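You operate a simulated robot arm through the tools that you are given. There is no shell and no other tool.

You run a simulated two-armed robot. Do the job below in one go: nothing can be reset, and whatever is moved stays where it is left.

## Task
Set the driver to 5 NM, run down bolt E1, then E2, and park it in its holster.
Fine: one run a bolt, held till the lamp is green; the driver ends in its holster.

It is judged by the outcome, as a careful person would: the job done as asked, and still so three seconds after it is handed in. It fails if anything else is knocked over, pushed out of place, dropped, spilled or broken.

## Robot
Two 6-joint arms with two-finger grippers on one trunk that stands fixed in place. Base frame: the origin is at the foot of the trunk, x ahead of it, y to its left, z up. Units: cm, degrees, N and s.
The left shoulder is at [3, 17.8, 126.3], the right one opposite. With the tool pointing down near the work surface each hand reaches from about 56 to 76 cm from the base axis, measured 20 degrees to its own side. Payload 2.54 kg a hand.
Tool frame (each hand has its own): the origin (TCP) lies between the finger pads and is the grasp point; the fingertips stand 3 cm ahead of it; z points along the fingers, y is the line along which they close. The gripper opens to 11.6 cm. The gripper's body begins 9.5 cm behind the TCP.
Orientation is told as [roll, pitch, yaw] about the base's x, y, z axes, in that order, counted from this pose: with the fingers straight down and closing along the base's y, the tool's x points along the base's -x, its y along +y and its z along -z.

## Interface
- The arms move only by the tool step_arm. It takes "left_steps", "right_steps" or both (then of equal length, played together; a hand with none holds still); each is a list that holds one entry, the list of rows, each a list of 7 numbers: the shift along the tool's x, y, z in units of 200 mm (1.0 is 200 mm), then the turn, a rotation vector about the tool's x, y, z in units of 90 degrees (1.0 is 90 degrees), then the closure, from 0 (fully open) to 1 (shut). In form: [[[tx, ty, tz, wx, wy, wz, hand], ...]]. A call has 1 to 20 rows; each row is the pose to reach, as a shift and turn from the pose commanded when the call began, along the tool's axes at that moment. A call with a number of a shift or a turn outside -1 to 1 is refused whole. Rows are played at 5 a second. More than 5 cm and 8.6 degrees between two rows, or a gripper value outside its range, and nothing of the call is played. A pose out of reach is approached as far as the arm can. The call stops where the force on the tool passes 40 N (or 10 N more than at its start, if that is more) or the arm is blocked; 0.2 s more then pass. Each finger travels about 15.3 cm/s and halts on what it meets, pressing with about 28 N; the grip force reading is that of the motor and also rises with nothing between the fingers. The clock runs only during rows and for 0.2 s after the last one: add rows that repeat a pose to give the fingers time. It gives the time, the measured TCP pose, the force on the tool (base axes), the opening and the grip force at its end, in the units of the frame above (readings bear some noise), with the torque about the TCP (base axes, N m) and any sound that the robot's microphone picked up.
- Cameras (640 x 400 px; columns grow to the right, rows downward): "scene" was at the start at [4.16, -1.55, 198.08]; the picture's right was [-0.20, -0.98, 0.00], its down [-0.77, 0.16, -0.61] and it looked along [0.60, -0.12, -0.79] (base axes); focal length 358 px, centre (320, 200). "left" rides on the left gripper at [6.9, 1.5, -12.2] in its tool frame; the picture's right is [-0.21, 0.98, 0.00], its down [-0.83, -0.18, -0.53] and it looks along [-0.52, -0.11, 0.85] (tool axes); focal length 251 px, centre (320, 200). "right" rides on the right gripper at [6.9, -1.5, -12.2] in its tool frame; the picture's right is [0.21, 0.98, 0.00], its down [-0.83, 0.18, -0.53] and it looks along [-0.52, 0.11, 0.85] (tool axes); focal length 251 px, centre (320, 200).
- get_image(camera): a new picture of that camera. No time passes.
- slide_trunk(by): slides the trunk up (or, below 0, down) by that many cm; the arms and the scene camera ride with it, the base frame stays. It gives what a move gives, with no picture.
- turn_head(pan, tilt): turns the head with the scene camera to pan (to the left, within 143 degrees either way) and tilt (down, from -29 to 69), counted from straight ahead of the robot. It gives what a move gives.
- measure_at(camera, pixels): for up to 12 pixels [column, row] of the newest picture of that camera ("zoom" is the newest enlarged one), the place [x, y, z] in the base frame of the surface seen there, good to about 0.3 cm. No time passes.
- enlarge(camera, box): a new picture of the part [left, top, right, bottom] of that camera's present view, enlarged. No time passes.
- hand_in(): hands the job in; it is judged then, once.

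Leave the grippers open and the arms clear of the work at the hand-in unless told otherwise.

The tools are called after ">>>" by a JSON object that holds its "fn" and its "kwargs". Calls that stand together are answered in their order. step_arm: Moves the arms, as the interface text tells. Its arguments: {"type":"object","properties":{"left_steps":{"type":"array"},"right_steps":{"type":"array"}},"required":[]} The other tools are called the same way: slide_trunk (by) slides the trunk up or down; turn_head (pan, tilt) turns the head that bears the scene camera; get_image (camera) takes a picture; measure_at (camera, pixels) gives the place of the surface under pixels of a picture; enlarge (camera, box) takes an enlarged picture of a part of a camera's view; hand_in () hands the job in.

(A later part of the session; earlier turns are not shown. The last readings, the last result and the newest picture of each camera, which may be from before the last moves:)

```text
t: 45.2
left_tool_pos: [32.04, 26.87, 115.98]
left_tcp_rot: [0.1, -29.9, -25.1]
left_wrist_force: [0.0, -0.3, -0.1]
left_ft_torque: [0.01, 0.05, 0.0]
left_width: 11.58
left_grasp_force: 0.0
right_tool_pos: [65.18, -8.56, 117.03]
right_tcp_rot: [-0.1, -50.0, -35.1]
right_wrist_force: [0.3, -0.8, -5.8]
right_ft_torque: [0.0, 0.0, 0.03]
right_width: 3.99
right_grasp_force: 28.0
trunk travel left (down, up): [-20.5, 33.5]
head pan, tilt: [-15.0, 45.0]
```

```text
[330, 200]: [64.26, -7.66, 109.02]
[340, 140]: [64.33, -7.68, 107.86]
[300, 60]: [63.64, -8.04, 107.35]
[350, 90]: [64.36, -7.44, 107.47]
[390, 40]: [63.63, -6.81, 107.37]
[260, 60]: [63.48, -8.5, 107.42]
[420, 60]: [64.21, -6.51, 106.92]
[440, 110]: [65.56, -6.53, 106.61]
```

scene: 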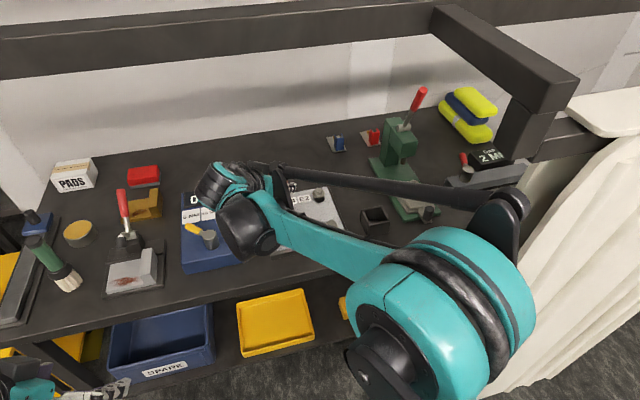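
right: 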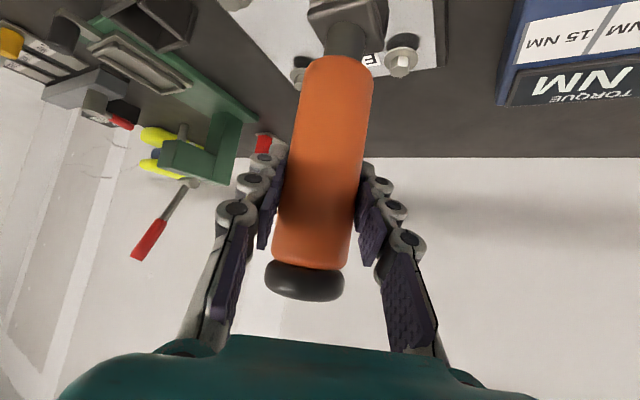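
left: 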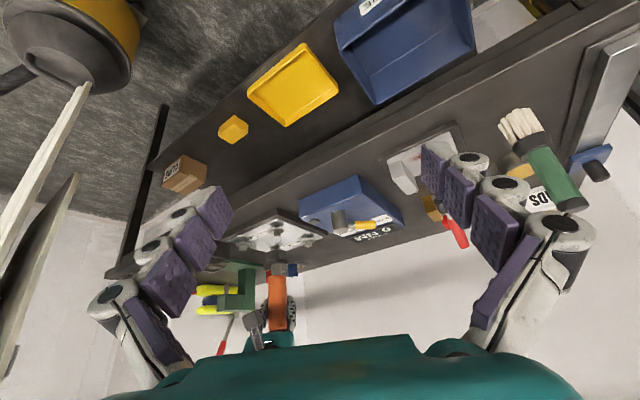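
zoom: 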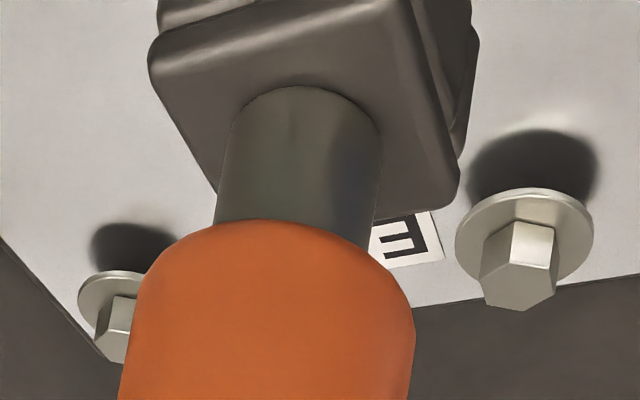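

The socket is centred over E1 to within about 0.2 cm, and its lower end is at z≈104.4. I can see the grey lamp and the display in the left view. I'll lower the driver 3.6 cm to just above the bolt head.

>>> {"fn": "step_arm", "kwargs": {"right_steps": [[[0.028, 0, 0.023, 0, 0, 0, 1], [0.055, 0, 0.046, 0, 0, 0, 1], [0.083, 0, 0.07, 0, 0, 0, 1], [0.11, 0, 0.093, 0, 0, 0, 1], [0.138, 0, 0.116, 0, 0, 0, 1], [0.138, 0, 0.116, 0, 0, 0, 1]]]}}

>>> {"fn": "enlarge", "kwargs": {"camera": "left", "box": [230, 190, 350, 290]}}

```text
t: 46.6
left_tool_pos: [31.96, 26.87, 116.05]
left_tcp_rot: [0.1, -29.9, -25.0]
left_wrist_force: [0.5, 0.6, 0.6]
left_ft_torque: [0.01, -0.02, 0.0]
left_width: 11.61
left_grasp_force: 0.1
right_tool_pos: [65.15, -8.39, 113.48]
right_tcp_rot: [-0.2, -50.0, -35.0]
right_wrist_force: [0.5, 0.4, -5.4]
right_ft_torque: [-0.01, 0.01, -0.04]
right_width: 3.97
right_grasp_force: 27.7
trunk travel left (down, up): [-20.5, 33.5]
head pan, tilt: [-15.0, 45.0]
```

```text
4.00 times, centred on (290, 240) of left
```

zoom: 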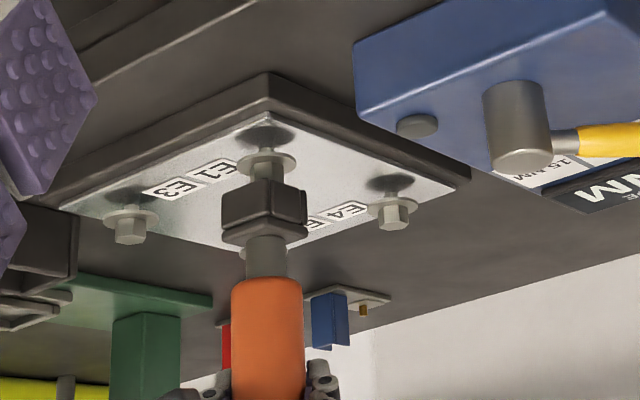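

The socket sits right above E1. I'll enlarge the gap to check that the socket is centred on the hex.

>>> {"fn": "enlarge", "kwargs": {"camera": "left", "box": [268, 212, 308, 252]}}

>>> {"fn": "enlarge", "kwargs": {"camera": "scene", "box": [240, 160, 340, 260]}}

```text
10.00 times, centred on (288, 232) of left
```

zoom: 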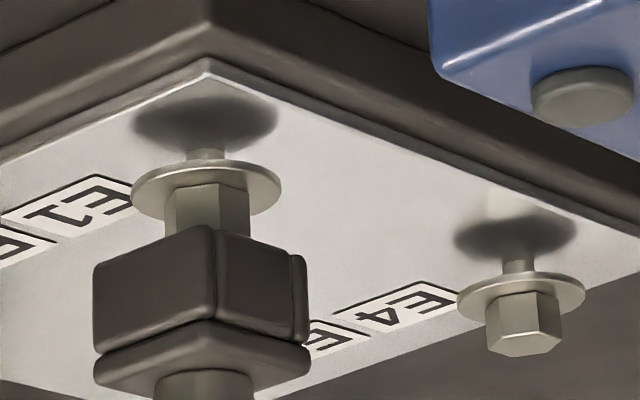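

```text
4.00 times, centred on (290, 210) of scene
```

zoom: 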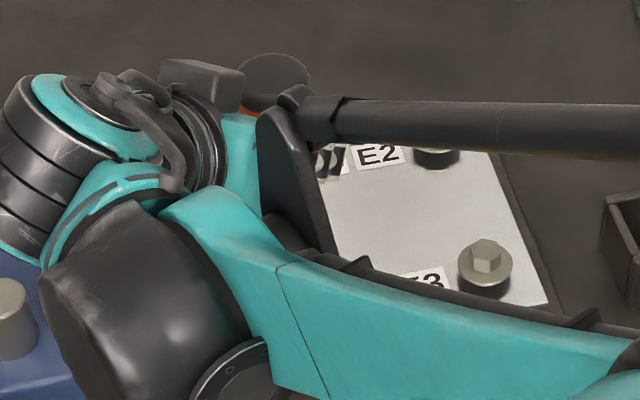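

The hex head and socket line up in this view to about 0.1 cm. I'll lower slowly, 0.25 cm per step, watching the force for the socket to seat.

>>> {"fn": "step_arm", "kwargs": {"right_steps": [[[0.0096, 0, 0.008, 0, 0, 0, 1], [0.019, 0, 0.016, 0, 0, 0, 1], [0.029, 0, 0.024, 0, 0, 0, 1], [0.038, 0, 0.032, 0, 0, 0, 1], [0.048, 0, 0.04, 0, 0, 0, 1], [0.057, 0, 0.048, 0, 0, 0, 1]]]}}

>>> {"fn": "enlarge", "kwargs": {"camera": "left", "box": [258, 202, 328, 262]}}

```text
t: 48.0
left_tool_pos: [31.72, 26.97, 116.15]
left_tcp_rot: [0.1, -30.0, -25.0]
left_wrist_force: [-0.4, 0.4, 0.2]
left_ft_torque: [0.01, -0.03, -0.01]
left_width: 11.61
left_grasp_force: 0.0
right_tool_pos: [64.93, -8.34, 112.06]
right_tcp_rot: [0.0, -50.2, -35.0]
right_wrist_force: [-2.8, 0.0, 24.6]
right_ft_torque: [0.13, -0.08, 0.07]
right_width: 4.04
right_grasp_force: 27.9
trunk travel left (down, up): [-20.5, 33.5]
head pan, tilt: [-15.0, 45.0]
```

```text
6.67 times, centred on (293, 232) of left
```

zoom: 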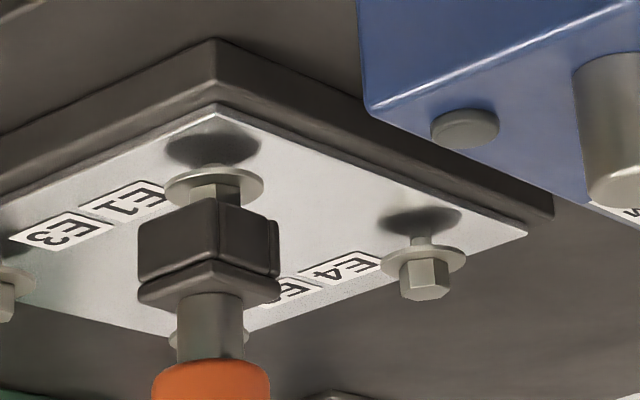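

The socket met the bolt: the force went from -5.5 to +24.6 N, and the socket's end is at z≈99.4. I'll look at the lamp and display.

>>> {"fn": "enlarge", "kwargs": {"camera": "left", "box": [280, 160, 420, 260]}}

>>> {"fn": "get_image", "kwargs": {"camera": "right"}}

```text
4.00 times, centred on (350, 210) of left
```

zoom: 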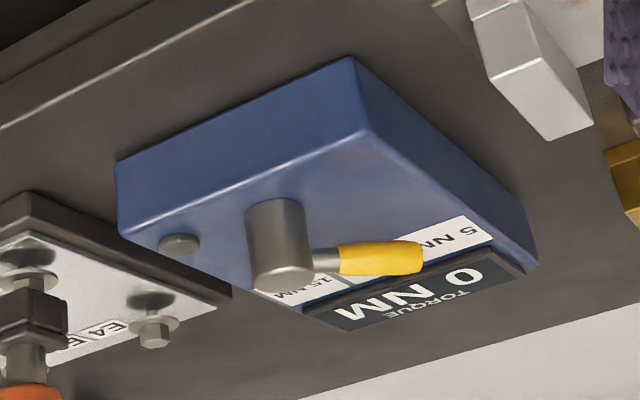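

```text
taken
```

right: 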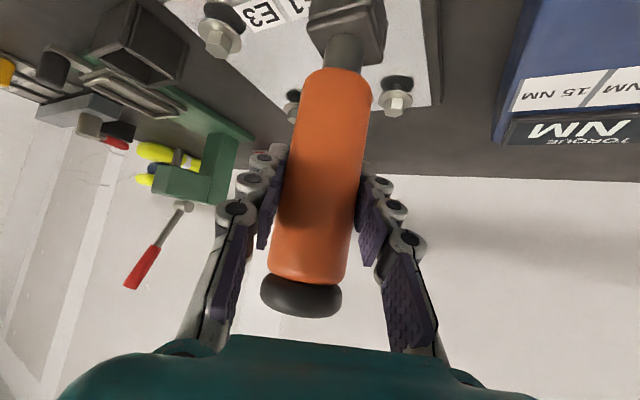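

The lamp is still grey and the socket has not dropped over the hex, so it is resting on top and slightly off-centre. I'll raise it 1 cm to unload it, then compare the socket and bolt positions more closely.

>>> {"fn": "step_arm", "kwargs": {"right_steps": [[[-0.019, 0, -0.016, 0, 0, 0, 1], [-0.038, 0, -0.032, 0, 0, 0, 1], [-0.046, 0, -0.039, 0, 0, 0, 1], [-0.046, 0, -0.039, 0, 0, 0, 1]]]}}

>>> {"fn": "enlarge", "kwargs": {"camera": "left", "box": [268, 212, 308, 252]}}

>>> {"fn": "measure_at", "kwargs": {"camera": "zoom", "pixels": [[210, 205], [185, 205], [235, 205], [145, 180], [275, 180], [205, 250], [105, 290], [305, 290], [205, 385], [175, 385], [240, 385], [525, 320]]}}

```text
t: 49.0
left_tool_pos: [32.08, 26.94, 116.05]
left_tcp_rot: [0.1, -30.0, -24.9]
left_wrist_force: [-0.9, 0.4, 0.2]
left_ft_torque: [0.02, -0.01, 0.03]
left_width: 11.62
left_grasp_force: 0.1
right_tool_pos: [65.12, -8.48, 112.99]
right_tcp_rot: [-0.1, -50.1, -35.0]
right_wrist_force: [0.2, -0.3, -5.4]
right_ft_torque: [0.01, 0.01, 0.0]
right_width: 3.98
right_grasp_force: 27.7
trunk travel left (down, up): [-20.5, 33.5]
head pan, tilt: [-15.0, 45.0]
```

```text
10.00 times, centred on (288, 232) of left
```

zoom: 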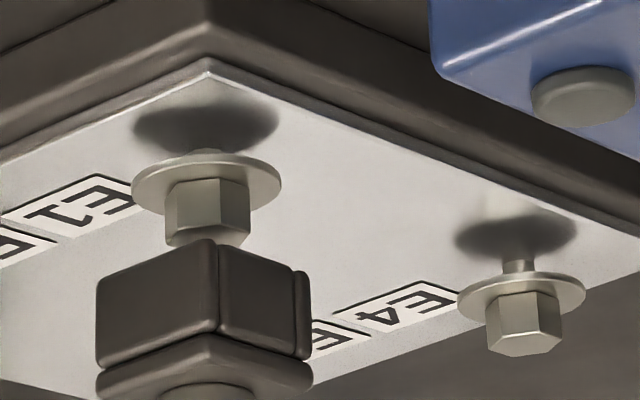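

```text
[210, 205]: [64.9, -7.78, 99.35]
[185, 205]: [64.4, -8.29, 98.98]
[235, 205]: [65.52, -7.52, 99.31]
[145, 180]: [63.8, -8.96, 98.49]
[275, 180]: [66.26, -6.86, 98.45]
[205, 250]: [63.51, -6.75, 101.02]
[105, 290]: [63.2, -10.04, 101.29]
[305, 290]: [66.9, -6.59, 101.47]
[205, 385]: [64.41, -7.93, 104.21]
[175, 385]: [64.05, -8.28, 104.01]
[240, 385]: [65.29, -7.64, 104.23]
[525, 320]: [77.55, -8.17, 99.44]
```

Allowing for the view's slight tilt, E1 lies about 0.37 cm further in +x than the driver's axis. I'll shift the driver 0.42 cm that way, clear of the bolt, and then lower again slowly.

>>> {"fn": "step_arm", "kwargs": {"right_steps": [[[-0.006, 0.005, 0.007, 0, 0, 0, 1], [-0.012, 0.01, 0.0143, 0, 0, 0, 1], [-0.012, 0.01, 0.0143, 0, 0, 0, 1], [-0.0043, 0.01, 0.0207, 0, 0, 0, 1], [0.0033, 0.01, 0.0272, 0, 0, 0, 1], [0.011, 0.01, 0.0336, 0, 0, 0, 1], [0.0186, 0.01, 0.04, 0, 0, 0, 1]]]}}

>>> {"fn": "enlarge", "kwargs": {"camera": "left", "box": [268, 212, 308, 252]}}

```text
t: 50.6
left_tool_pos: [32.03, 26.85, 116.1]
left_tcp_rot: [0.1, -29.9, -24.9]
left_wrist_force: [-0.2, 0.3, 0.4]
left_ft_torque: [0.03, 0.01, 0.02]
left_width: 11.58
left_grasp_force: 0.0
right_tool_pos: [65.7, -8.6, 112.27]
right_tcp_rot: [-0.1, -50.0, -34.9]
right_wrist_force: [-0.3, -0.8, -5.0]
right_ft_torque: [0.0, -0.03, -0.03]
right_width: 3.97
right_grasp_force: 28.4
trunk travel left (down, up): [-20.5, 33.5]
head pan, tilt: [-15.0, 45.0]
```

```text
10.00 times, centred on (288, 232) of left
```

zoom: 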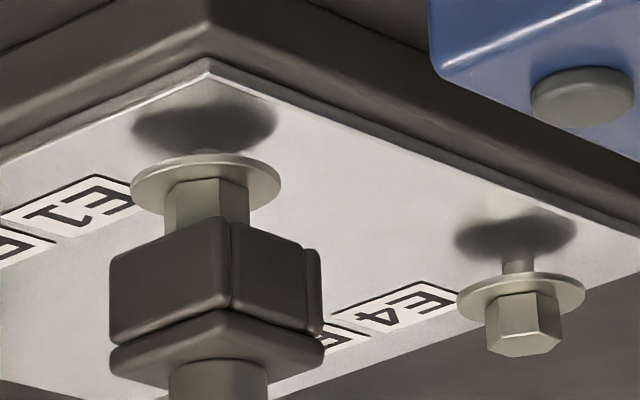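

Now the block sits slightly past centre in this view, by about 0.1 cm. I'll measure both again at this height to fine-tune.

>>> {"fn": "measure_at", "kwargs": {"camera": "zoom", "pixels": [[118, 290], [318, 290], [220, 260], [218, 385], [190, 385], [250, 385], [205, 205], [180, 205], [235, 205], [145, 180], [270, 180], [205, 170]]}}

```text
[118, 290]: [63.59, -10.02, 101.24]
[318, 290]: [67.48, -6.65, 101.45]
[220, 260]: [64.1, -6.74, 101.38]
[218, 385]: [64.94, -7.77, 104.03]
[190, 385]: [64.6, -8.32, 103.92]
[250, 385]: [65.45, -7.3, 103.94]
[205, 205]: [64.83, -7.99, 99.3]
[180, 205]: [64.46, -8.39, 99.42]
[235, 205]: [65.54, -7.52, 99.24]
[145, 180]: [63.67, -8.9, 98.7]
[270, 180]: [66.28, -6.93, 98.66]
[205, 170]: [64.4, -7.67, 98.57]
```

The depth now matches, and sideways the driver is about 0.15 cm too far. I'll shift it back by that amount and lower in 0.2 cm steps.

>>> {"fn": "step_arm", "kwargs": {"right_steps": [[[0.0006, -0.0074, -0.0007, 0, 0, 0, 1], [0.0006, -0.0074, -0.0007, 0, 0, 0, 1], [0.0083, -0.0074, 0.0057, 0, 0, 0, 1], [0.0159, -0.0074, 0.0122, 0, 0, 0, 1], [0.0236, -0.0074, 0.0186, 0, 0, 0, 1]]]}}

>>> {"fn": "enlarge", "kwargs": {"camera": "left", "box": [268, 212, 308, 252]}}

```text
t: 51.8
left_tool_pos: [31.95, 26.88, 116.03]
left_tcp_rot: [0.0, -29.9, -25.0]
left_wrist_force: [-1.0, -1.0, -0.6]
left_ft_torque: [0.02, 0.02, 0.02]
left_width: 11.59
left_grasp_force: 0.0
right_tool_pos: [65.57, -8.62, 111.83]
right_tcp_rot: [-0.2, -50.0, -34.8]
right_wrist_force: [0.1, -0.3, -5.9]
right_ft_torque: [0.02, -0.01, 0.01]
right_width: 3.95
right_grasp_force: 28.0
trunk travel left (down, up): [-20.5, 33.5]
head pan, tilt: [-15.0, 45.0]
```

```text
10.00 times, centred on (288, 232) of left
```

zoom: 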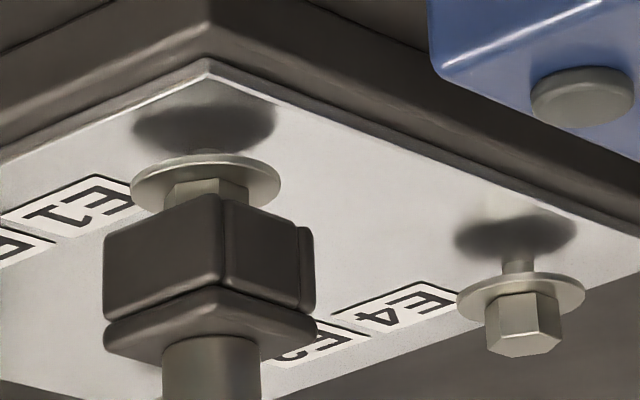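

The socket is sliding over the hex with no contact force. I'll lower another 0.6 cm to seat it and hold.

>>> {"fn": "step_arm", "kwargs": {"right_steps": [[[0.0077, 0, 0.0064, 0, 0, 0, 1], [0.0153, 0, 0.0129, 0, 0, 0, 1], [0.023, 0, 0.0193, 0, 0, 0, 1], [0.023, 0, 0.0193, 0, 0, 0, 1]]]}}

>>> {"fn": "enlarge", "kwargs": {"camera": "left", "box": [258, 172, 418, 272]}}

```text
t: 52.8
left_tool_pos: [31.9, 26.96, 116.05]
left_tcp_rot: [0.2, -29.9, -25.0]
left_wrist_force: [-0.2, 0.7, -0.6]
left_ft_torque: [0.01, -0.02, 0.03]
left_width: 11.6
left_grasp_force: 0.1
right_tool_pos: [65.47, -8.71, 111.02]
right_tcp_rot: [-0.1, -49.9, -34.9]
right_wrist_force: [0.7, -0.6, -5.1]
right_ft_torque: [0.03, 0.04, 0.02]
right_width: 3.95
right_grasp_force: 27.8
trunk travel left (down, up): [-20.5, 33.5]
head pan, tilt: [-15.0, 45.0]
```

```text
4.00 times, centred on (338, 222) of left
```

zoom: 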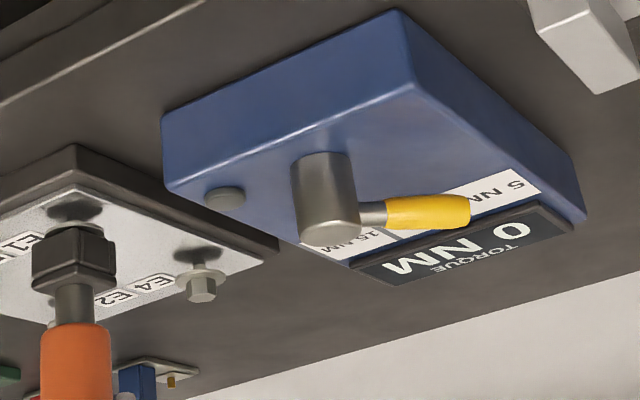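

There is no contact force yet at TCP z 111.02, and the lamp is grey. I'll lower another 0.4 cm in small steps.

>>> {"fn": "step_arm", "kwargs": {"right_steps": [[[0.0058, 0, 0.0048, 0, 0, 0, 1], [0.0115, 0, 0.0096, 0, 0, 0, 1], [0.0153, 0, 0.0129, 0, 0, 0, 1], [0.0153, 0, 0.0129, 0, 0, 0, 1]]]}}

>>> {"fn": "enlarge", "kwargs": {"camera": "left", "box": [258, 172, 418, 272]}}

>>> {"fn": "enlarge", "kwargs": {"camera": "left", "box": [268, 212, 308, 252]}}

```text
t: 53.8
left_tool_pos: [31.93, 26.99, 115.93]
left_tcp_rot: [0.1, -29.9, -24.9]
left_wrist_force: [-0.3, 0.0, 0.2]
left_ft_torque: [-0.02, 0.03, -0.03]
left_width: 11.59
left_grasp_force: 0.1
right_tool_pos: [65.47, -8.6, 110.65]
right_tcp_rot: [-0.2, -50.0, -34.9]
right_wrist_force: [-0.1, 0.0, -5.4]
right_ft_torque: [-0.01, 0.02, 0.0]
right_width: 3.96
right_grasp_force: 27.7
trunk travel left (down, up): [-20.5, 33.5]
head pan, tilt: [-15.0, 45.0]
```

```text
4.00 times, centred on (338, 222) of left
```

zoom: 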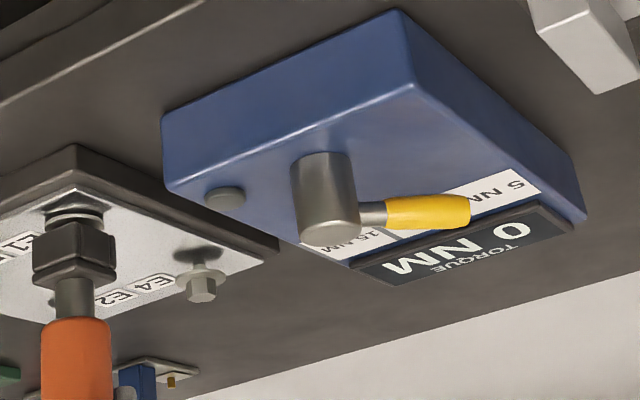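

```text
10.00 times, centred on (288, 232) of left
```

zoom: 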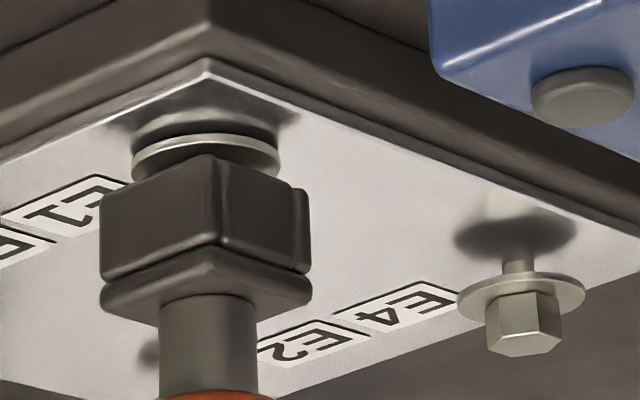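

E1's flange has moved down toward the plate, so the driver is running it. The lamp is still grey. I'll keep following it down gently and hold.

>>> {"fn": "step_arm", "kwargs": {"right_steps": [[[0.0058, 0, 0.0048, 0, 0, 0, 1], [0.0115, 0, 0.0096, 0, 0, 0, 1], [0.0115, 0, 0.0096, 0, 0, 0, 1], [0.0115, 0, 0.0096, 0, 0, 0, 1], [0.0115, 0, 0.0096, 0, 0, 0, 1]]]}}

>>> {"fn": "enlarge", "kwargs": {"camera": "left", "box": [258, 172, 418, 272]}}

>>> {"fn": "enlarge", "kwargs": {"camera": "left", "box": [268, 212, 308, 252]}}

```text
t: 55.0
left_tool_pos: [32.06, 26.83, 116.03]
left_tcp_rot: [0.2, -29.9, -25.0]
left_wrist_force: [-0.8, -1.0, -0.4]
left_ft_torque: [0.0, 0.03, -0.02]
left_width: 11.6
left_grasp_force: 0.0
right_tool_pos: [65.43, -8.6, 110.48]
right_tcp_rot: [-0.1, -50.0, -34.9]
right_wrist_force: [0.1, -0.7, -4.9]
right_ft_torque: [0.01, -0.02, 0.03]
right_width: 3.98
right_grasp_force: 27.9
trunk travel left (down, up): [-20.5, 33.5]
head pan, tilt: [-15.0, 45.0]
```

```text
4.00 times, centred on (338, 222) of left
```

zoom: 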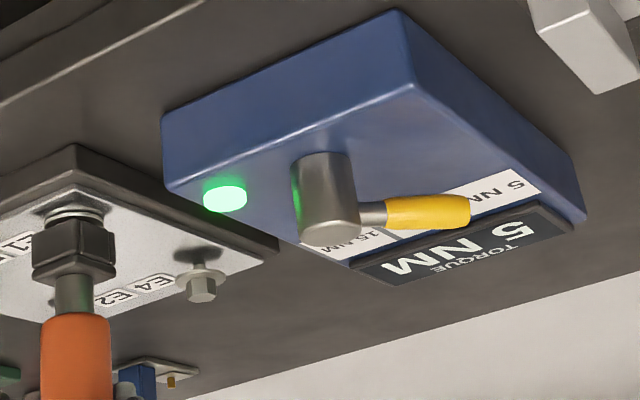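

```text
10.00 times, centred on (288, 232) of left
```

zoom: 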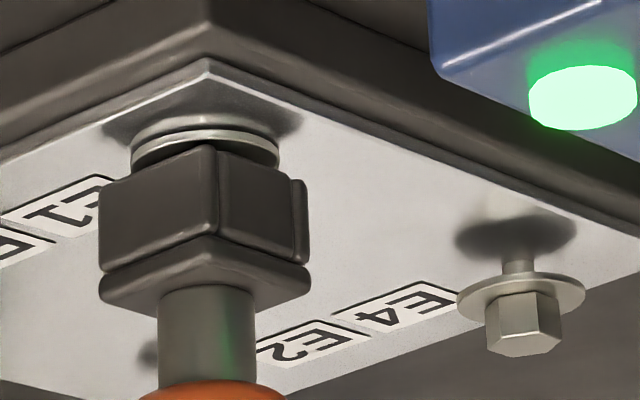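

The lamp is green and the display reads 5 NM, so E1 is done. I'll lift straight off in one clean motion.

>>> {"fn": "step_arm", "kwargs": {"right_steps": [[[-0.046, 0, -0.0386, 0, 0, 0, 1], [-0.092, 0, -0.0771, 0, 0, 0, 1], [-0.138, 0, -0.1157, 0, 0, 0, 1], [-0.184, 0, -0.1543, 0, 0, 0, 1], [-0.23, 0, -0.1928, 0, 0, 0, 1], [-0.23, 0, -0.1928, 0, 0, 0, 1]]]}}

>>> {"fn": "enlarge", "kwargs": {"camera": "left", "box": [248, 172, 418, 282]}}

>>> {"fn": "get_image", "kwargs": {"camera": "scene"}}

```text
t: 56.4
left_tool_pos: [32.04, 26.87, 116.03]
left_tcp_rot: [0.1, -29.9, -24.9]
left_wrist_force: [-0.1, -0.2, 0.3]
left_ft_torque: [0.01, -0.02, -0.04]
left_width: 11.61
left_grasp_force: 0.2
right_tool_pos: [65.5, -8.64, 116.48]
right_tcp_rot: [-0.1, -50.0, -34.9]
right_wrist_force: [0.2, 0.5, -6.1]
right_ft_torque: [-0.02, -0.02, 0.02]
right_width: 3.96
right_grasp_force: 28.4
trunk travel left (down, up): [-20.5, 33.5]
head pan, tilt: [-15.0, 45.0]
```

```text
3.64 times, centred on (333, 227) of left
```

zoom: 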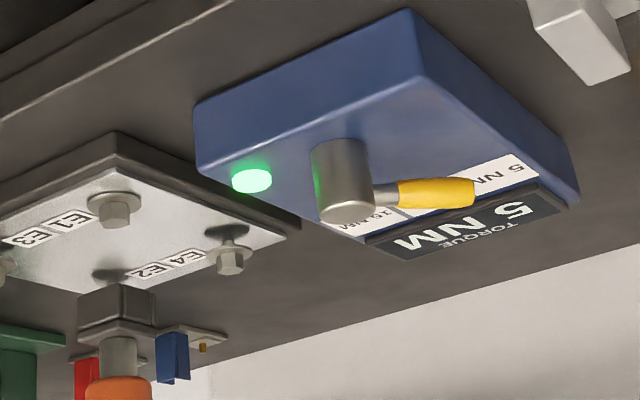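

```text
taken
```

scene: 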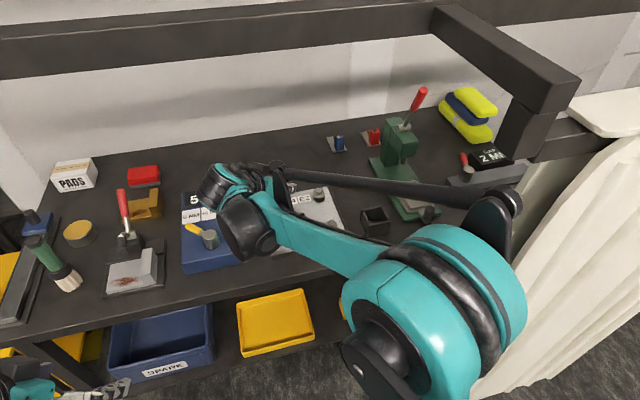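

E1 is seated flat and the driver is clear. I'll carry it diagonally at the same height to above E2, at about (78.45, -21.6). I'll go halfway first and check the elbow's clearance.

>>> {"fn": "step_arm", "kwargs": {"right_steps": [[[-0.073, -0.02, 0.087, 0, 0, 0, 1], [-0.146, -0.04, 0.173, 0, 0, 0, 1], [-0.218, -0.06, 0.26, 0, 0, 0, 1], [-0.291, -0.08, 0.347, 0, 0, 0, 1], [-0.291, -0.08, 0.347, 0, 0, 0, 1]]]}}

>>> {"fn": "get_image", "kwargs": {"camera": "scene"}}

>>> {"fn": "measure_at", "kwargs": {"camera": "scene", "pixels": [[480, 270], [510, 205], [490, 250], [430, 270], [450, 200], [400, 190], [520, 260]]}}

```text
t: 57.6
left_tool_pos: [32.04, 26.89, 116.02]
left_tcp_rot: [0.1, -29.9, -25.0]
left_wrist_force: [-0.7, 0.6, -0.3]
left_ft_torque: [-0.03, 0.01, 0.0]
left_width: 11.59
left_grasp_force: 0.1
right_tool_pos: [71.98, -15.26, 116.38]
right_tcp_rot: [-0.1, -50.1, -34.9]
right_wrist_force: [-0.8, 0.5, -5.6]
right_ft_torque: [0.01, 0.0, 0.0]
right_width: 3.95
right_grasp_force: 28.2
trunk travel left (down, up): [-20.5, 33.5]
head pan, tilt: [-15.0, 45.0]
```

```text
taken
```

scene: 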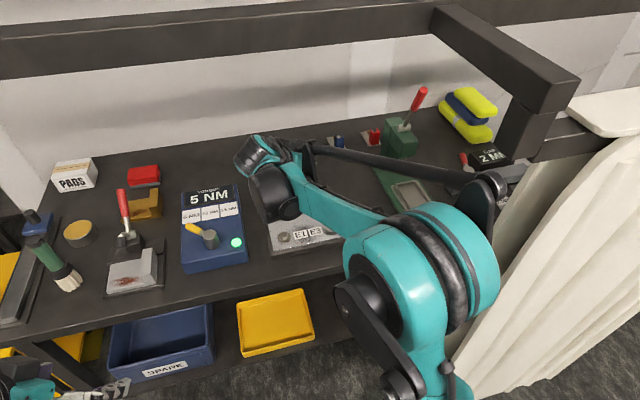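

```text
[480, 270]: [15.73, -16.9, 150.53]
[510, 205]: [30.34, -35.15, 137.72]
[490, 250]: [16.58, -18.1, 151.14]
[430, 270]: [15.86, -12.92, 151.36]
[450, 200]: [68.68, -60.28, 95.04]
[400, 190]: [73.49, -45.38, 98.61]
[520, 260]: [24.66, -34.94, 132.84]
```

The elbow is clear, and the lamp is now visible in the scene view, green at (236,241). I'll finish the move to above E2.

>>> {"fn": "step_arm", "kwargs": {"right_steps": [[[-0.073, -0.019, 0.085, 0, 0, 0, 1], [-0.146, -0.037, 0.17, 0, 0, 0, 1], [-0.218, -0.056, 0.254, 0, 0, 0, 1], [-0.291, -0.074, 0.339, 0, 0, 0, 1], [-0.291, -0.074, 0.339, 0, 0, 0, 1]]]}}

>>> {"fn": "get_image", "kwargs": {"camera": "scene"}}

>>> {"fn": "enlarge", "kwargs": {"camera": "left", "box": [240, 212, 320, 272]}}

```text
t: 58.8
left_tool_pos: [32.01, 26.86, 116.09]
left_tcp_rot: [0.2, -29.9, -24.9]
left_wrist_force: [-0.2, -0.6, 0.2]
left_ft_torque: [0.02, -0.03, 0.01]
left_width: 11.59
left_grasp_force: 0.1
right_tool_pos: [78.28, -21.56, 116.42]
right_tcp_rot: [0.0, -50.0, -35.0]
right_wrist_force: [-0.6, 0.1, -5.6]
right_ft_torque: [0.01, -0.04, -0.01]
right_width: 3.99
right_grasp_force: 27.9
trunk travel left (down, up): [-20.5, 33.5]
head pan, tilt: [-15.0, 45.0]
```

```text
taken
```

scene: 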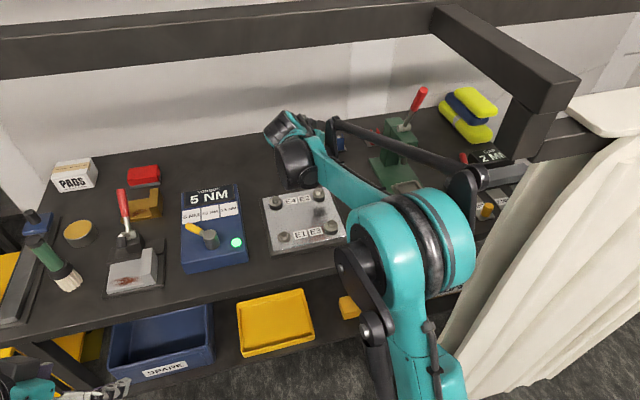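

```text
6.67 times, centred on (280, 242) of left
```

zoom: 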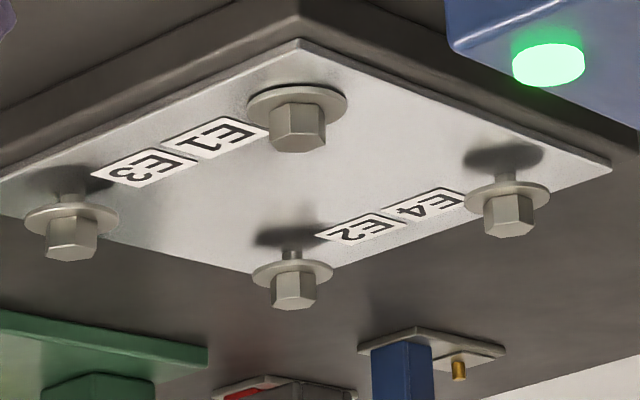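

E1 shows flush, and E2 is visible below the driver. I'll enlarge both views around E2 to align the socket with it.

>>> {"fn": "enlarge", "kwargs": {"camera": "left", "box": [262, 242, 302, 282]}}

>>> {"fn": "measure_at", "kwargs": {"camera": "zoom", "pixels": [[280, 40], [320, 40], [305, 60], [250, 20], [335, 20], [300, 180], [255, 180], [350, 180], [303, 270], [280, 270], [326, 270], [300, 140]]}}

>>> {"fn": "enlarge", "kwargs": {"camera": "scene", "box": [270, 130, 360, 220]}}

```text
10.00 times, centred on (282, 262) of left
```

zoom: 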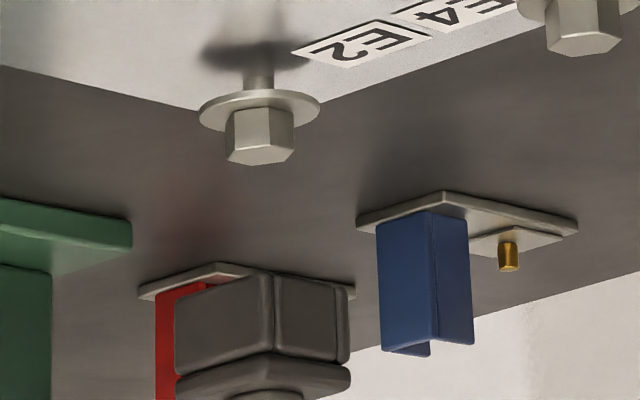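

```text
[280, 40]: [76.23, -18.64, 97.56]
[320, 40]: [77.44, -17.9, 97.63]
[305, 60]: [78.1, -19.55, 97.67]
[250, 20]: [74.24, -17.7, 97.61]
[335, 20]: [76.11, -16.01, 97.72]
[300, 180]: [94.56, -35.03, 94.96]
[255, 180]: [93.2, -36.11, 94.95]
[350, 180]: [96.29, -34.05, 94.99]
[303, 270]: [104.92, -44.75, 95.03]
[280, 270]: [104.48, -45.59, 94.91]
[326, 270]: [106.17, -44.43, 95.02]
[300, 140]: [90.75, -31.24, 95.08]
```

```text
4.44 times, centred on (315, 175) of scene
```

zoom: 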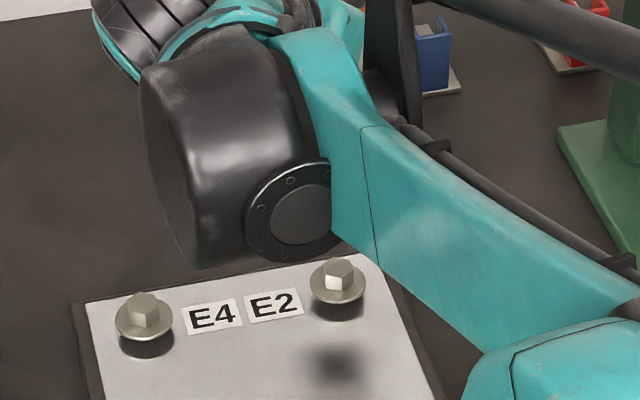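

In the left view the socket and E2 line up sideways to within about 0.05 cm. I'll measure the hex, flange and block depths from the left view to check the other direction.

>>> {"fn": "enlarge", "kwargs": {"camera": "left", "box": [262, 242, 302, 282]}}

>>> {"fn": "measure_at", "kwargs": {"camera": "zoom", "pixels": [[260, 135], [240, 135], [282, 135], [212, 112], [310, 108], [260, 158], [262, 300], [185, 320], [342, 320], [262, 340], [230, 320], [300, 320]]}}

>>> {"fn": "get_image", "kwargs": {"camera": "right"}}

```text
10.00 times, centred on (282, 262) of left
```

zoom: 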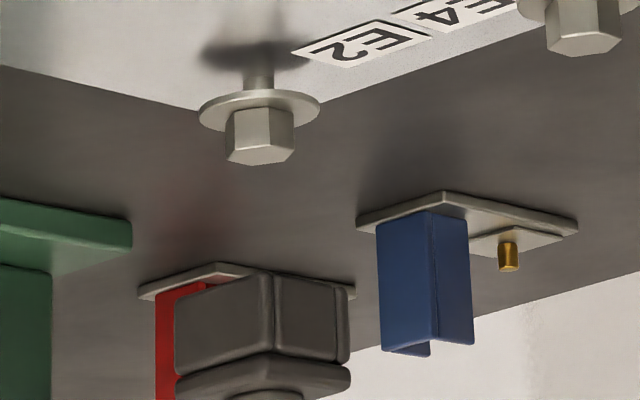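

```text
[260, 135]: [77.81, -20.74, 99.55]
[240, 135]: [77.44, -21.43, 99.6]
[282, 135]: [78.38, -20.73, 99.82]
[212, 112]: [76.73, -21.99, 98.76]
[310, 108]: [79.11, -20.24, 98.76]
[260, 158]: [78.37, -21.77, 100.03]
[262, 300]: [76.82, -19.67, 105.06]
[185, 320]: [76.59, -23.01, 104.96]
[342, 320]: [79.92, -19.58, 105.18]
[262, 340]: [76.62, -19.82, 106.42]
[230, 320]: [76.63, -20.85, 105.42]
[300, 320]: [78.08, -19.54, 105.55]
```

```text
taken
```

right: 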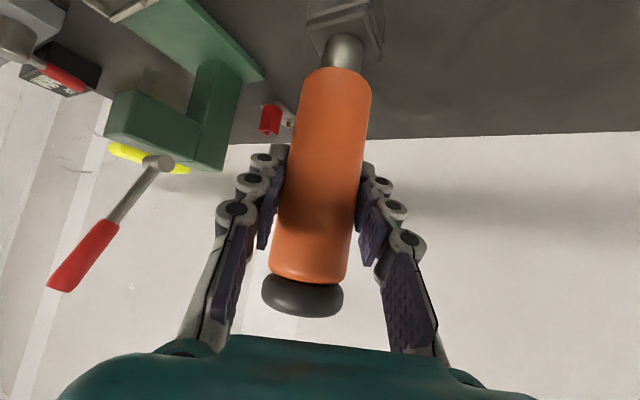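

By this measurement E2 lies about (+0.14, -0.12) cm from the driver's axis. I'll make that small shift and lower 3.5 cm to just above E2's head.

>>> {"fn": "step_arm", "kwargs": {"right_steps": [[[-0.006, -0.001, 0.007, 0, 0, 0, 1], [0.021, -0.001, 0.03, 0, 0, 0, 1], [0.048, -0.001, 0.052, 0, 0, 0, 1], [0.074, -0.001, 0.075, 0, 0, 0, 1], [0.101, -0.001, 0.097, 0, 0, 0, 1], [0.128, -0.001, 0.12, 0, 0, 0, 1], [0.128, -0.001, 0.12, 0, 0, 0, 1]]]}}

>>> {"fn": "enlarge", "kwargs": {"camera": "left", "box": [258, 232, 298, 272]}}

>>> {"fn": "measure_at", "kwargs": {"camera": "zoom", "pixels": [[295, 235], [278, 235], [315, 235], [250, 212], [345, 208], [220, 300], [380, 300], [300, 300], [302, 385], [285, 385], [320, 385], [300, 270]]}}

```text
t: 60.4
left_tool_pos: [31.99, 26.81, 116.03]
left_tcp_rot: [0.1, -29.8, -25.0]
left_wrist_force: [-0.3, 0.5, -0.3]
left_ft_torque: [0.01, 0.01, -0.02]
left_width: 11.64
left_grasp_force: 0.0
right_tool_pos: [78.56, -21.66, 113.01]
right_tcp_rot: [-0.1, -50.0, -35.0]
right_wrist_force: [-0.1, 0.9, -5.1]
right_ft_torque: [-0.02, -0.01, 0.01]
right_width: 3.97
right_grasp_force: 28.5
trunk travel left (down, up): [-20.5, 33.5]
head pan, tilt: [-15.0, 45.0]
```

```text
10.00 times, centred on (278, 252) of left
```

zoom: 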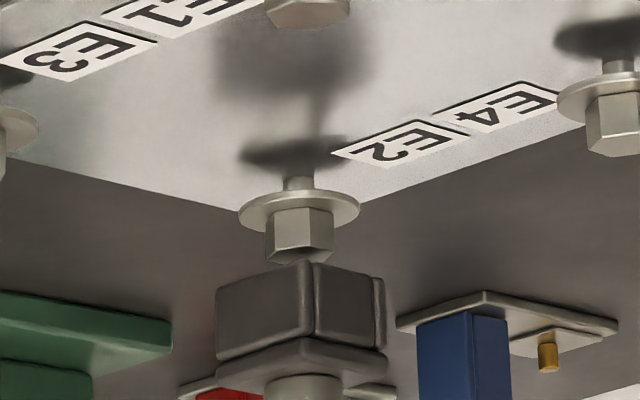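

```text
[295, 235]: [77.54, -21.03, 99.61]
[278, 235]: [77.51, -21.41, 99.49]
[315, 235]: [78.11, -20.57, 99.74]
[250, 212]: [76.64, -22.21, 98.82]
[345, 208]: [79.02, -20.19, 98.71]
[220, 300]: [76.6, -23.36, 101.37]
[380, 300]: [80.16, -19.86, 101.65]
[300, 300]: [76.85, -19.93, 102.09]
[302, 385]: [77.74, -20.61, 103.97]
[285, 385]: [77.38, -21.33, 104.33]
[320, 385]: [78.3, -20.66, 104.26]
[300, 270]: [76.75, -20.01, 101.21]
```

The block and hex are centred in both directions to about 0.1 cm. I'll lower 1.2 cm in 0.2 cm steps to slide the socket over the hex.

>>> {"fn": "step_arm", "kwargs": {"right_steps": [[[0.0077, 0, 0.0064, 0, 0, 0, 1], [0.0153, 0, 0.0129, 0, 0, 0, 1], [0.023, 0, 0.0193, 0, 0, 0, 1], [0.0306, 0, 0.0257, 0, 0, 0, 1], [0.0383, 0, 0.0321, 0, 0, 0, 1], [0.046, 0, 0.0386, 0, 0, 0, 1]]]}}

>>> {"fn": "enlarge", "kwargs": {"camera": "left", "box": [258, 232, 298, 272]}}

```text
t: 61.8
left_tool_pos: [32.05, 26.9, 115.96]
left_tcp_rot: [0.2, -30.0, -24.9]
left_wrist_force: [0.1, -0.4, 0.4]
left_ft_torque: [0.0, 0.0, 0.01]
left_width: 11.62
left_grasp_force: 0.1
right_tool_pos: [78.61, -21.67, 111.77]
right_tcp_rot: [-0.1, -50.1, -34.9]
right_wrist_force: [0.4, 0.4, -6.2]
right_ft_torque: [0.0, 0.01, 0.0]
right_width: 3.97
right_grasp_force: 27.5
trunk travel left (down, up): [-20.5, 33.5]
head pan, tilt: [-15.0, 45.0]
```

```text
10.00 times, centred on (278, 252) of left
```

zoom: 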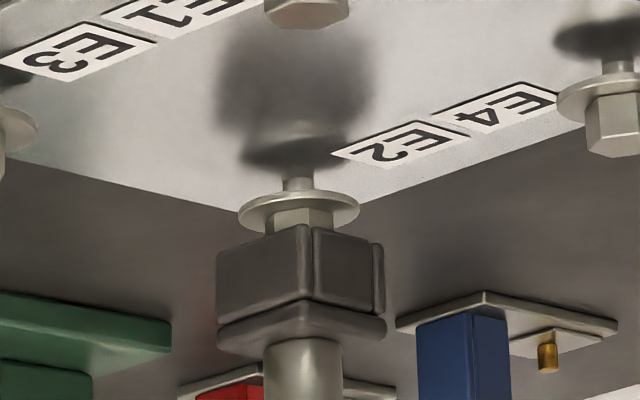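

The socket is over the hex with no contact force. The lamp is still green from E1, so I'll lower 0.8 cm as before and watch it change.

>>> {"fn": "step_arm", "kwargs": {"right_steps": [[[0.0077, 0, 0.0064, 0, 0, 0, 1], [0.0153, 0, 0.0129, 0, 0, 0, 1], [0.023, 0, 0.0193, 0, 0, 0, 1], [0.0306, 0, 0.0257, 0, 0, 0, 1]]]}}

>>> {"fn": "enlarge", "kwargs": {"camera": "left", "box": [248, 182, 418, 292]}}

>>> {"fn": "enlarge", "kwargs": {"camera": "scene", "box": [170, 150, 350, 280]}}

```text
t: 62.8
left_tool_pos: [32.0, 26.81, 115.99]
left_tcp_rot: [0.1, -29.9, -25.0]
left_wrist_force: [0.9, 0.6, 0.4]
left_ft_torque: [-0.01, 0.02, 0.0]
left_width: 11.63
left_grasp_force: 0.0
right_tool_pos: [78.66, -21.84, 111.01]
right_tcp_rot: [-0.1, -50.0, -34.9]
right_wrist_force: [0.6, 0.1, -5.2]
right_ft_torque: [-0.01, 0.0, 0.01]
right_width: 3.97
right_grasp_force: 28.2
trunk travel left (down, up): [-20.5, 33.5]
head pan, tilt: [-15.0, 45.0]
```

```text
3.64 times, centred on (333, 237) of left
```

zoom: 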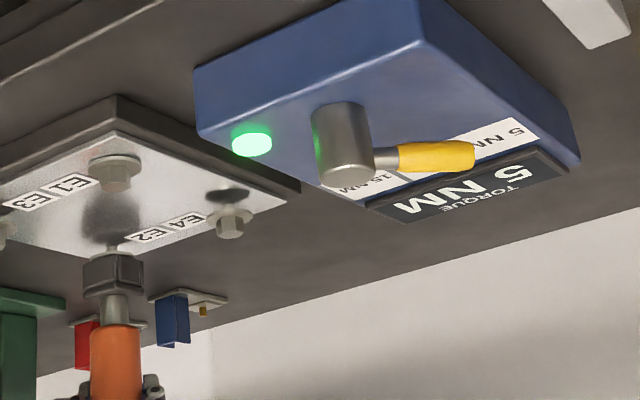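

```text
3.08 times, centred on (260, 215) of scene
```

zoom: 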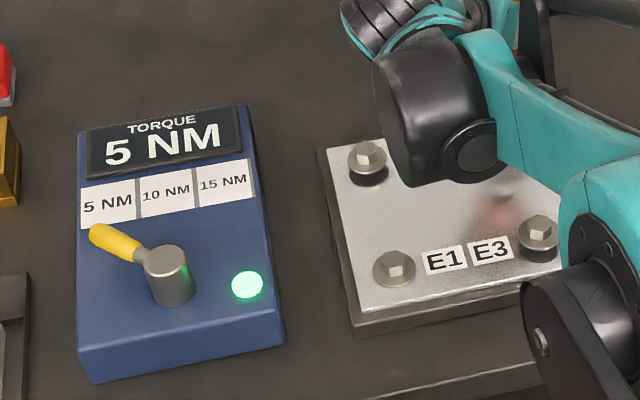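

>>> {"fn": "enlarge", "kwargs": {"camera": "left", "box": [258, 232, 298, 272]}}

```text
10.00 times, centred on (278, 252) of left
```

zoom: 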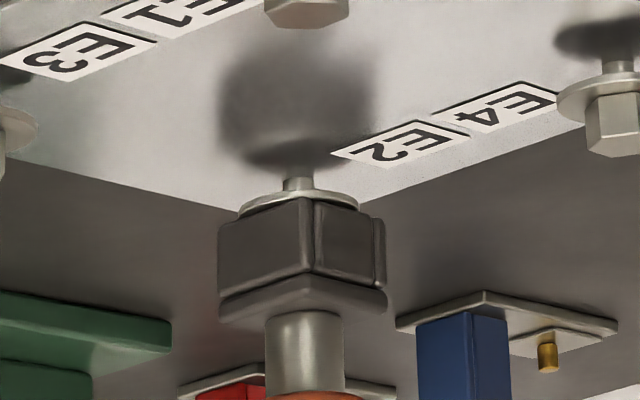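

The socket's rim has reached E2's flange, and the bolt has not moved yet. I'll lower the next 0.4 cm as I did at E1, then check the lamp.

>>> {"fn": "step_arm", "kwargs": {"right_steps": [[[0.0058, 0, 0.0048, 0, 0, 0, 1], [0.0115, 0, 0.0096, 0, 0, 0, 1], [0.0153, 0, 0.0129, 0, 0, 0, 1], [0.0153, 0, 0.0129, 0, 0, 0, 1]]]}}

>>> {"fn": "enlarge", "kwargs": {"camera": "left", "box": [258, 232, 298, 272]}}

>>> {"fn": "enlarge", "kwargs": {"camera": "scene", "box": [170, 150, 350, 280]}}

```text
t: 63.8
left_tool_pos: [31.94, 26.89, 116.01]
left_tcp_rot: [0.1, -29.9, -24.9]
left_wrist_force: [0.5, -0.2, 0.4]
left_ft_torque: [0.02, -0.01, 0.01]
left_width: 11.59
left_grasp_force: 0.1
right_tool_pos: [78.61, -21.61, 110.68]
right_tcp_rot: [0.0, -50.0, -34.9]
right_wrist_force: [0.2, -0.7, -5.8]
right_ft_torque: [0.02, -0.01, -0.03]
right_width: 3.95
right_grasp_force: 28.1
trunk travel left (down, up): [-20.5, 33.5]
head pan, tilt: [-15.0, 45.0]
```

```text
10.00 times, centred on (278, 252) of left
```

zoom: 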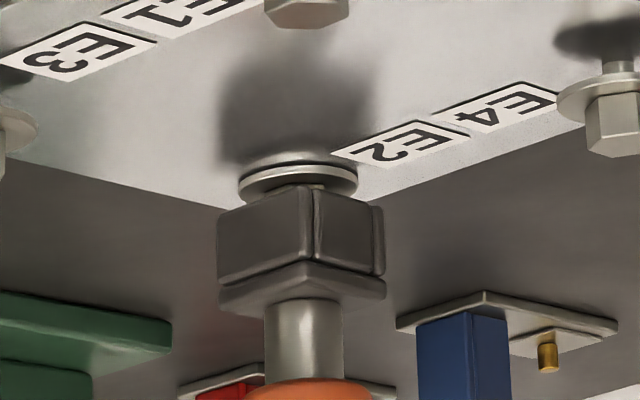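

```text
3.08 times, centred on (260, 215) of scene
```

zoom: 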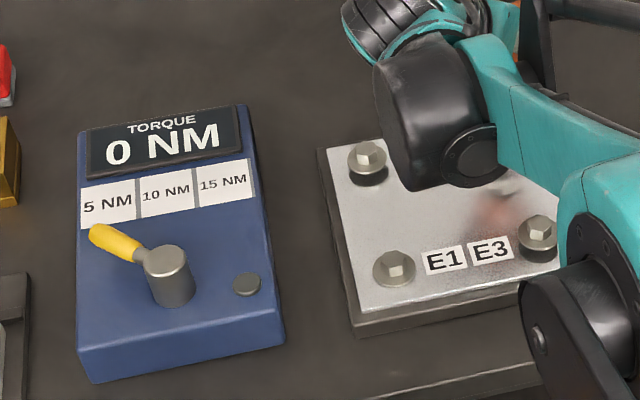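

E2's run has started: the lamp went grey, the display shows 0 and the flange has come down. I'll follow down 0.3 cm and hold, as with E1.

>>> {"fn": "step_arm", "kwargs": {"right_steps": [[[0.0058, 0, 0.0048, 0, 0, 0, 1], [0.0115, 0, 0.0096, 0, 0, 0, 1], [0.0115, 0, 0.0096, 0, 0, 0, 1], [0.0115, 0, 0.0096, 0, 0, 0, 1], [0.0115, 0, 0.0096, 0, 0, 0, 1]]]}}

>>> {"fn": "enlarge", "kwargs": {"camera": "scene", "box": [170, 150, 350, 280]}}

>>> {"fn": "enlarge", "kwargs": {"camera": "left", "box": [258, 232, 298, 272]}}

```text
t: 65.0
left_tool_pos: [32.01, 26.83, 116.11]
left_tcp_rot: [0.1, -29.9, -25.0]
left_wrist_force: [0.7, -0.3, 0.9]
left_ft_torque: [-0.01, -0.01, 0.02]
left_width: 11.6
left_grasp_force: 0.0
right_tool_pos: [78.49, -21.67, 110.27]
right_tcp_rot: [-0.1, -50.0, -34.8]
right_wrist_force: [-0.1, -0.6, -5.3]
right_ft_torque: [0.0, 0.03, -0.03]
right_width: 3.97
right_grasp_force: 28.2
trunk travel left (down, up): [-20.5, 33.5]
head pan, tilt: [-15.0, 45.0]
```

```text
3.08 times, centred on (260, 215) of scene
```

zoom: 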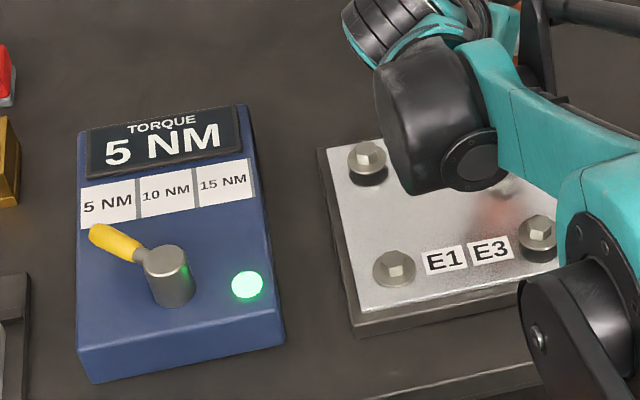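

```text
10.00 times, centred on (278, 252) of left
```

zoom: 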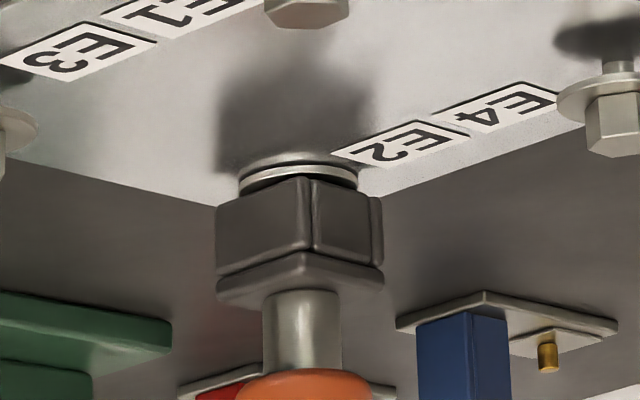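

The lamp is green and the display reads 5 NM again, so E2 is done. I'll lift straight off in one motion.

>>> {"fn": "step_arm", "kwargs": {"right_steps": [[[-0.046, 0, -0.0386, 0, 0, 0, 1], [-0.092, 0, -0.0771, 0, 0, 0, 1], [-0.138, 0, -0.1157, 0, 0, 0, 1], [-0.184, 0, -0.1543, 0, 0, 0, 1], [-0.2375, 0, -0.199, 0, 0, 0, 1], [-0.2375, 0, -0.199, 0, 0, 0, 1]]]}}

>>> {"fn": "enlarge", "kwargs": {"camera": "left", "box": [248, 192, 418, 302]}}

>>> {"fn": "get_image", "kwargs": {"camera": "right"}}

```text
t: 66.4
left_tool_pos: [31.98, 26.8, 115.97]
left_tcp_rot: [0.1, -29.9, -25.0]
left_wrist_force: [-0.7, -0.2, 0.5]
left_ft_torque: [0.0, 0.05, 0.0]
left_width: 11.6
left_grasp_force: 0.1
right_tool_pos: [78.64, -21.7, 116.5]
right_tcp_rot: [0.0, -50.1, -34.9]
right_wrist_force: [-0.1, 0.4, -5.2]
right_ft_torque: [0.01, 0.02, 0.0]
right_width: 3.97
right_grasp_force: 28.5
trunk travel left (down, up): [-20.5, 33.5]
head pan, tilt: [-15.0, 45.0]
```

```text
3.64 times, centred on (333, 247) of left
```

zoom: 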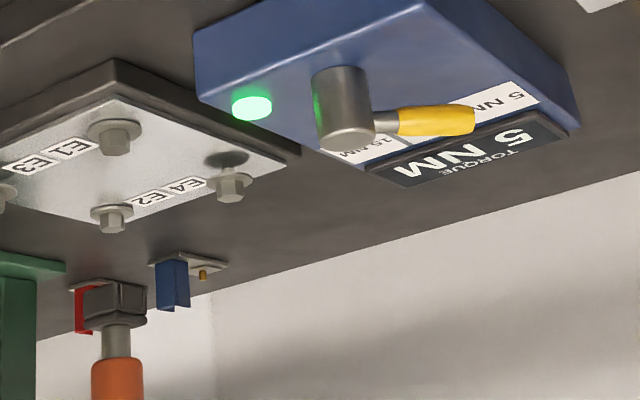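

```text
taken
```

right: 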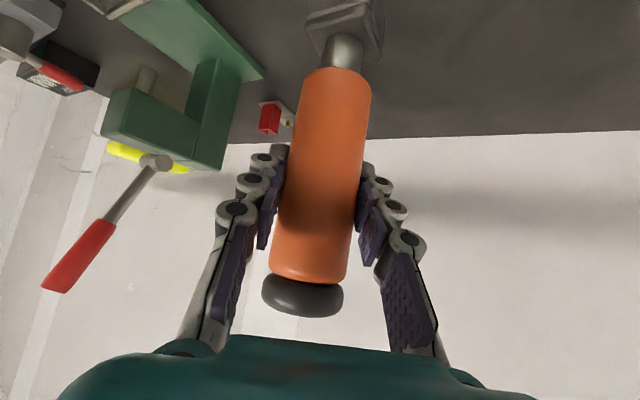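

Both bolts are down, the lamp is green and the driver is clear. I'll carry it at this height to above its holster, at about (65.0, -34.1).

>>> {"fn": "step_arm", "kwargs": {"right_steps": [[[0.016, -0.113, -0.019, 0, 0, 0, 1], [0.032, -0.225, -0.038, 0, 0, 0, 1], [0.048, -0.338, -0.057, 0, 0, 0, 1], [0.0635, -0.45, -0.0755, 0, 0, 0, 1], [0.079, -0.563, -0.094, 0, 0, 0, 1], [0.095, -0.676, -0.113, 0, 0, 0, 1], [0.111, -0.788, -0.132, 0, 0, 0, 1], [0.127, -0.901, -0.151, 0, 0, 0, 1], [0.127, -0.901, -0.151, 0, 0, 0, 1]]]}}

>>> {"fn": "get_image", "kwargs": {"camera": "right"}}

>>> {"fn": "get_image", "kwargs": {"camera": "left"}}

>>> {"fn": "get_image", "kwargs": {"camera": "scene"}}

```text
t: 68.4
left_tool_pos: [32.01, 26.97, 116.01]
left_tcp_rot: [0.2, -29.9, -24.9]
left_wrist_force: [-0.1, -0.1, 0.2]
left_ft_torque: [0.02, 0.01, -0.02]
left_width: 11.58
left_grasp_force: 0.0
right_tool_pos: [64.94, -34.14, 116.53]
right_tcp_rot: [-0.1, -50.0, -35.0]
right_wrist_force: [-0.4, 0.5, -5.4]
right_ft_torque: [0.0, 0.04, 0.02]
right_width: 3.97
right_grasp_force: 27.8
trunk travel left (down, up): [-20.5, 33.5]
head pan, tilt: [-15.0, 45.0]
```

```text
taken
```

right: 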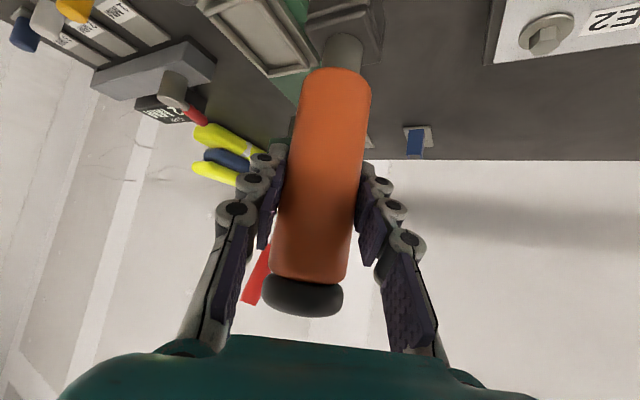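

```text
taken
```

left: 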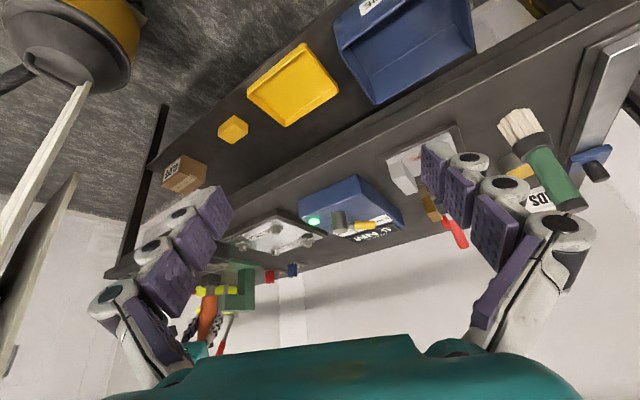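

```text
taken
```

scene: 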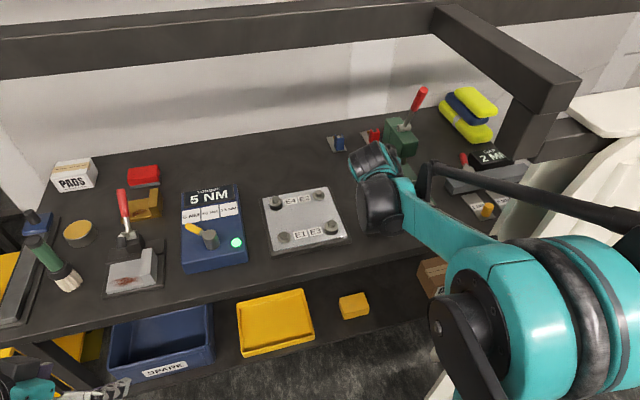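

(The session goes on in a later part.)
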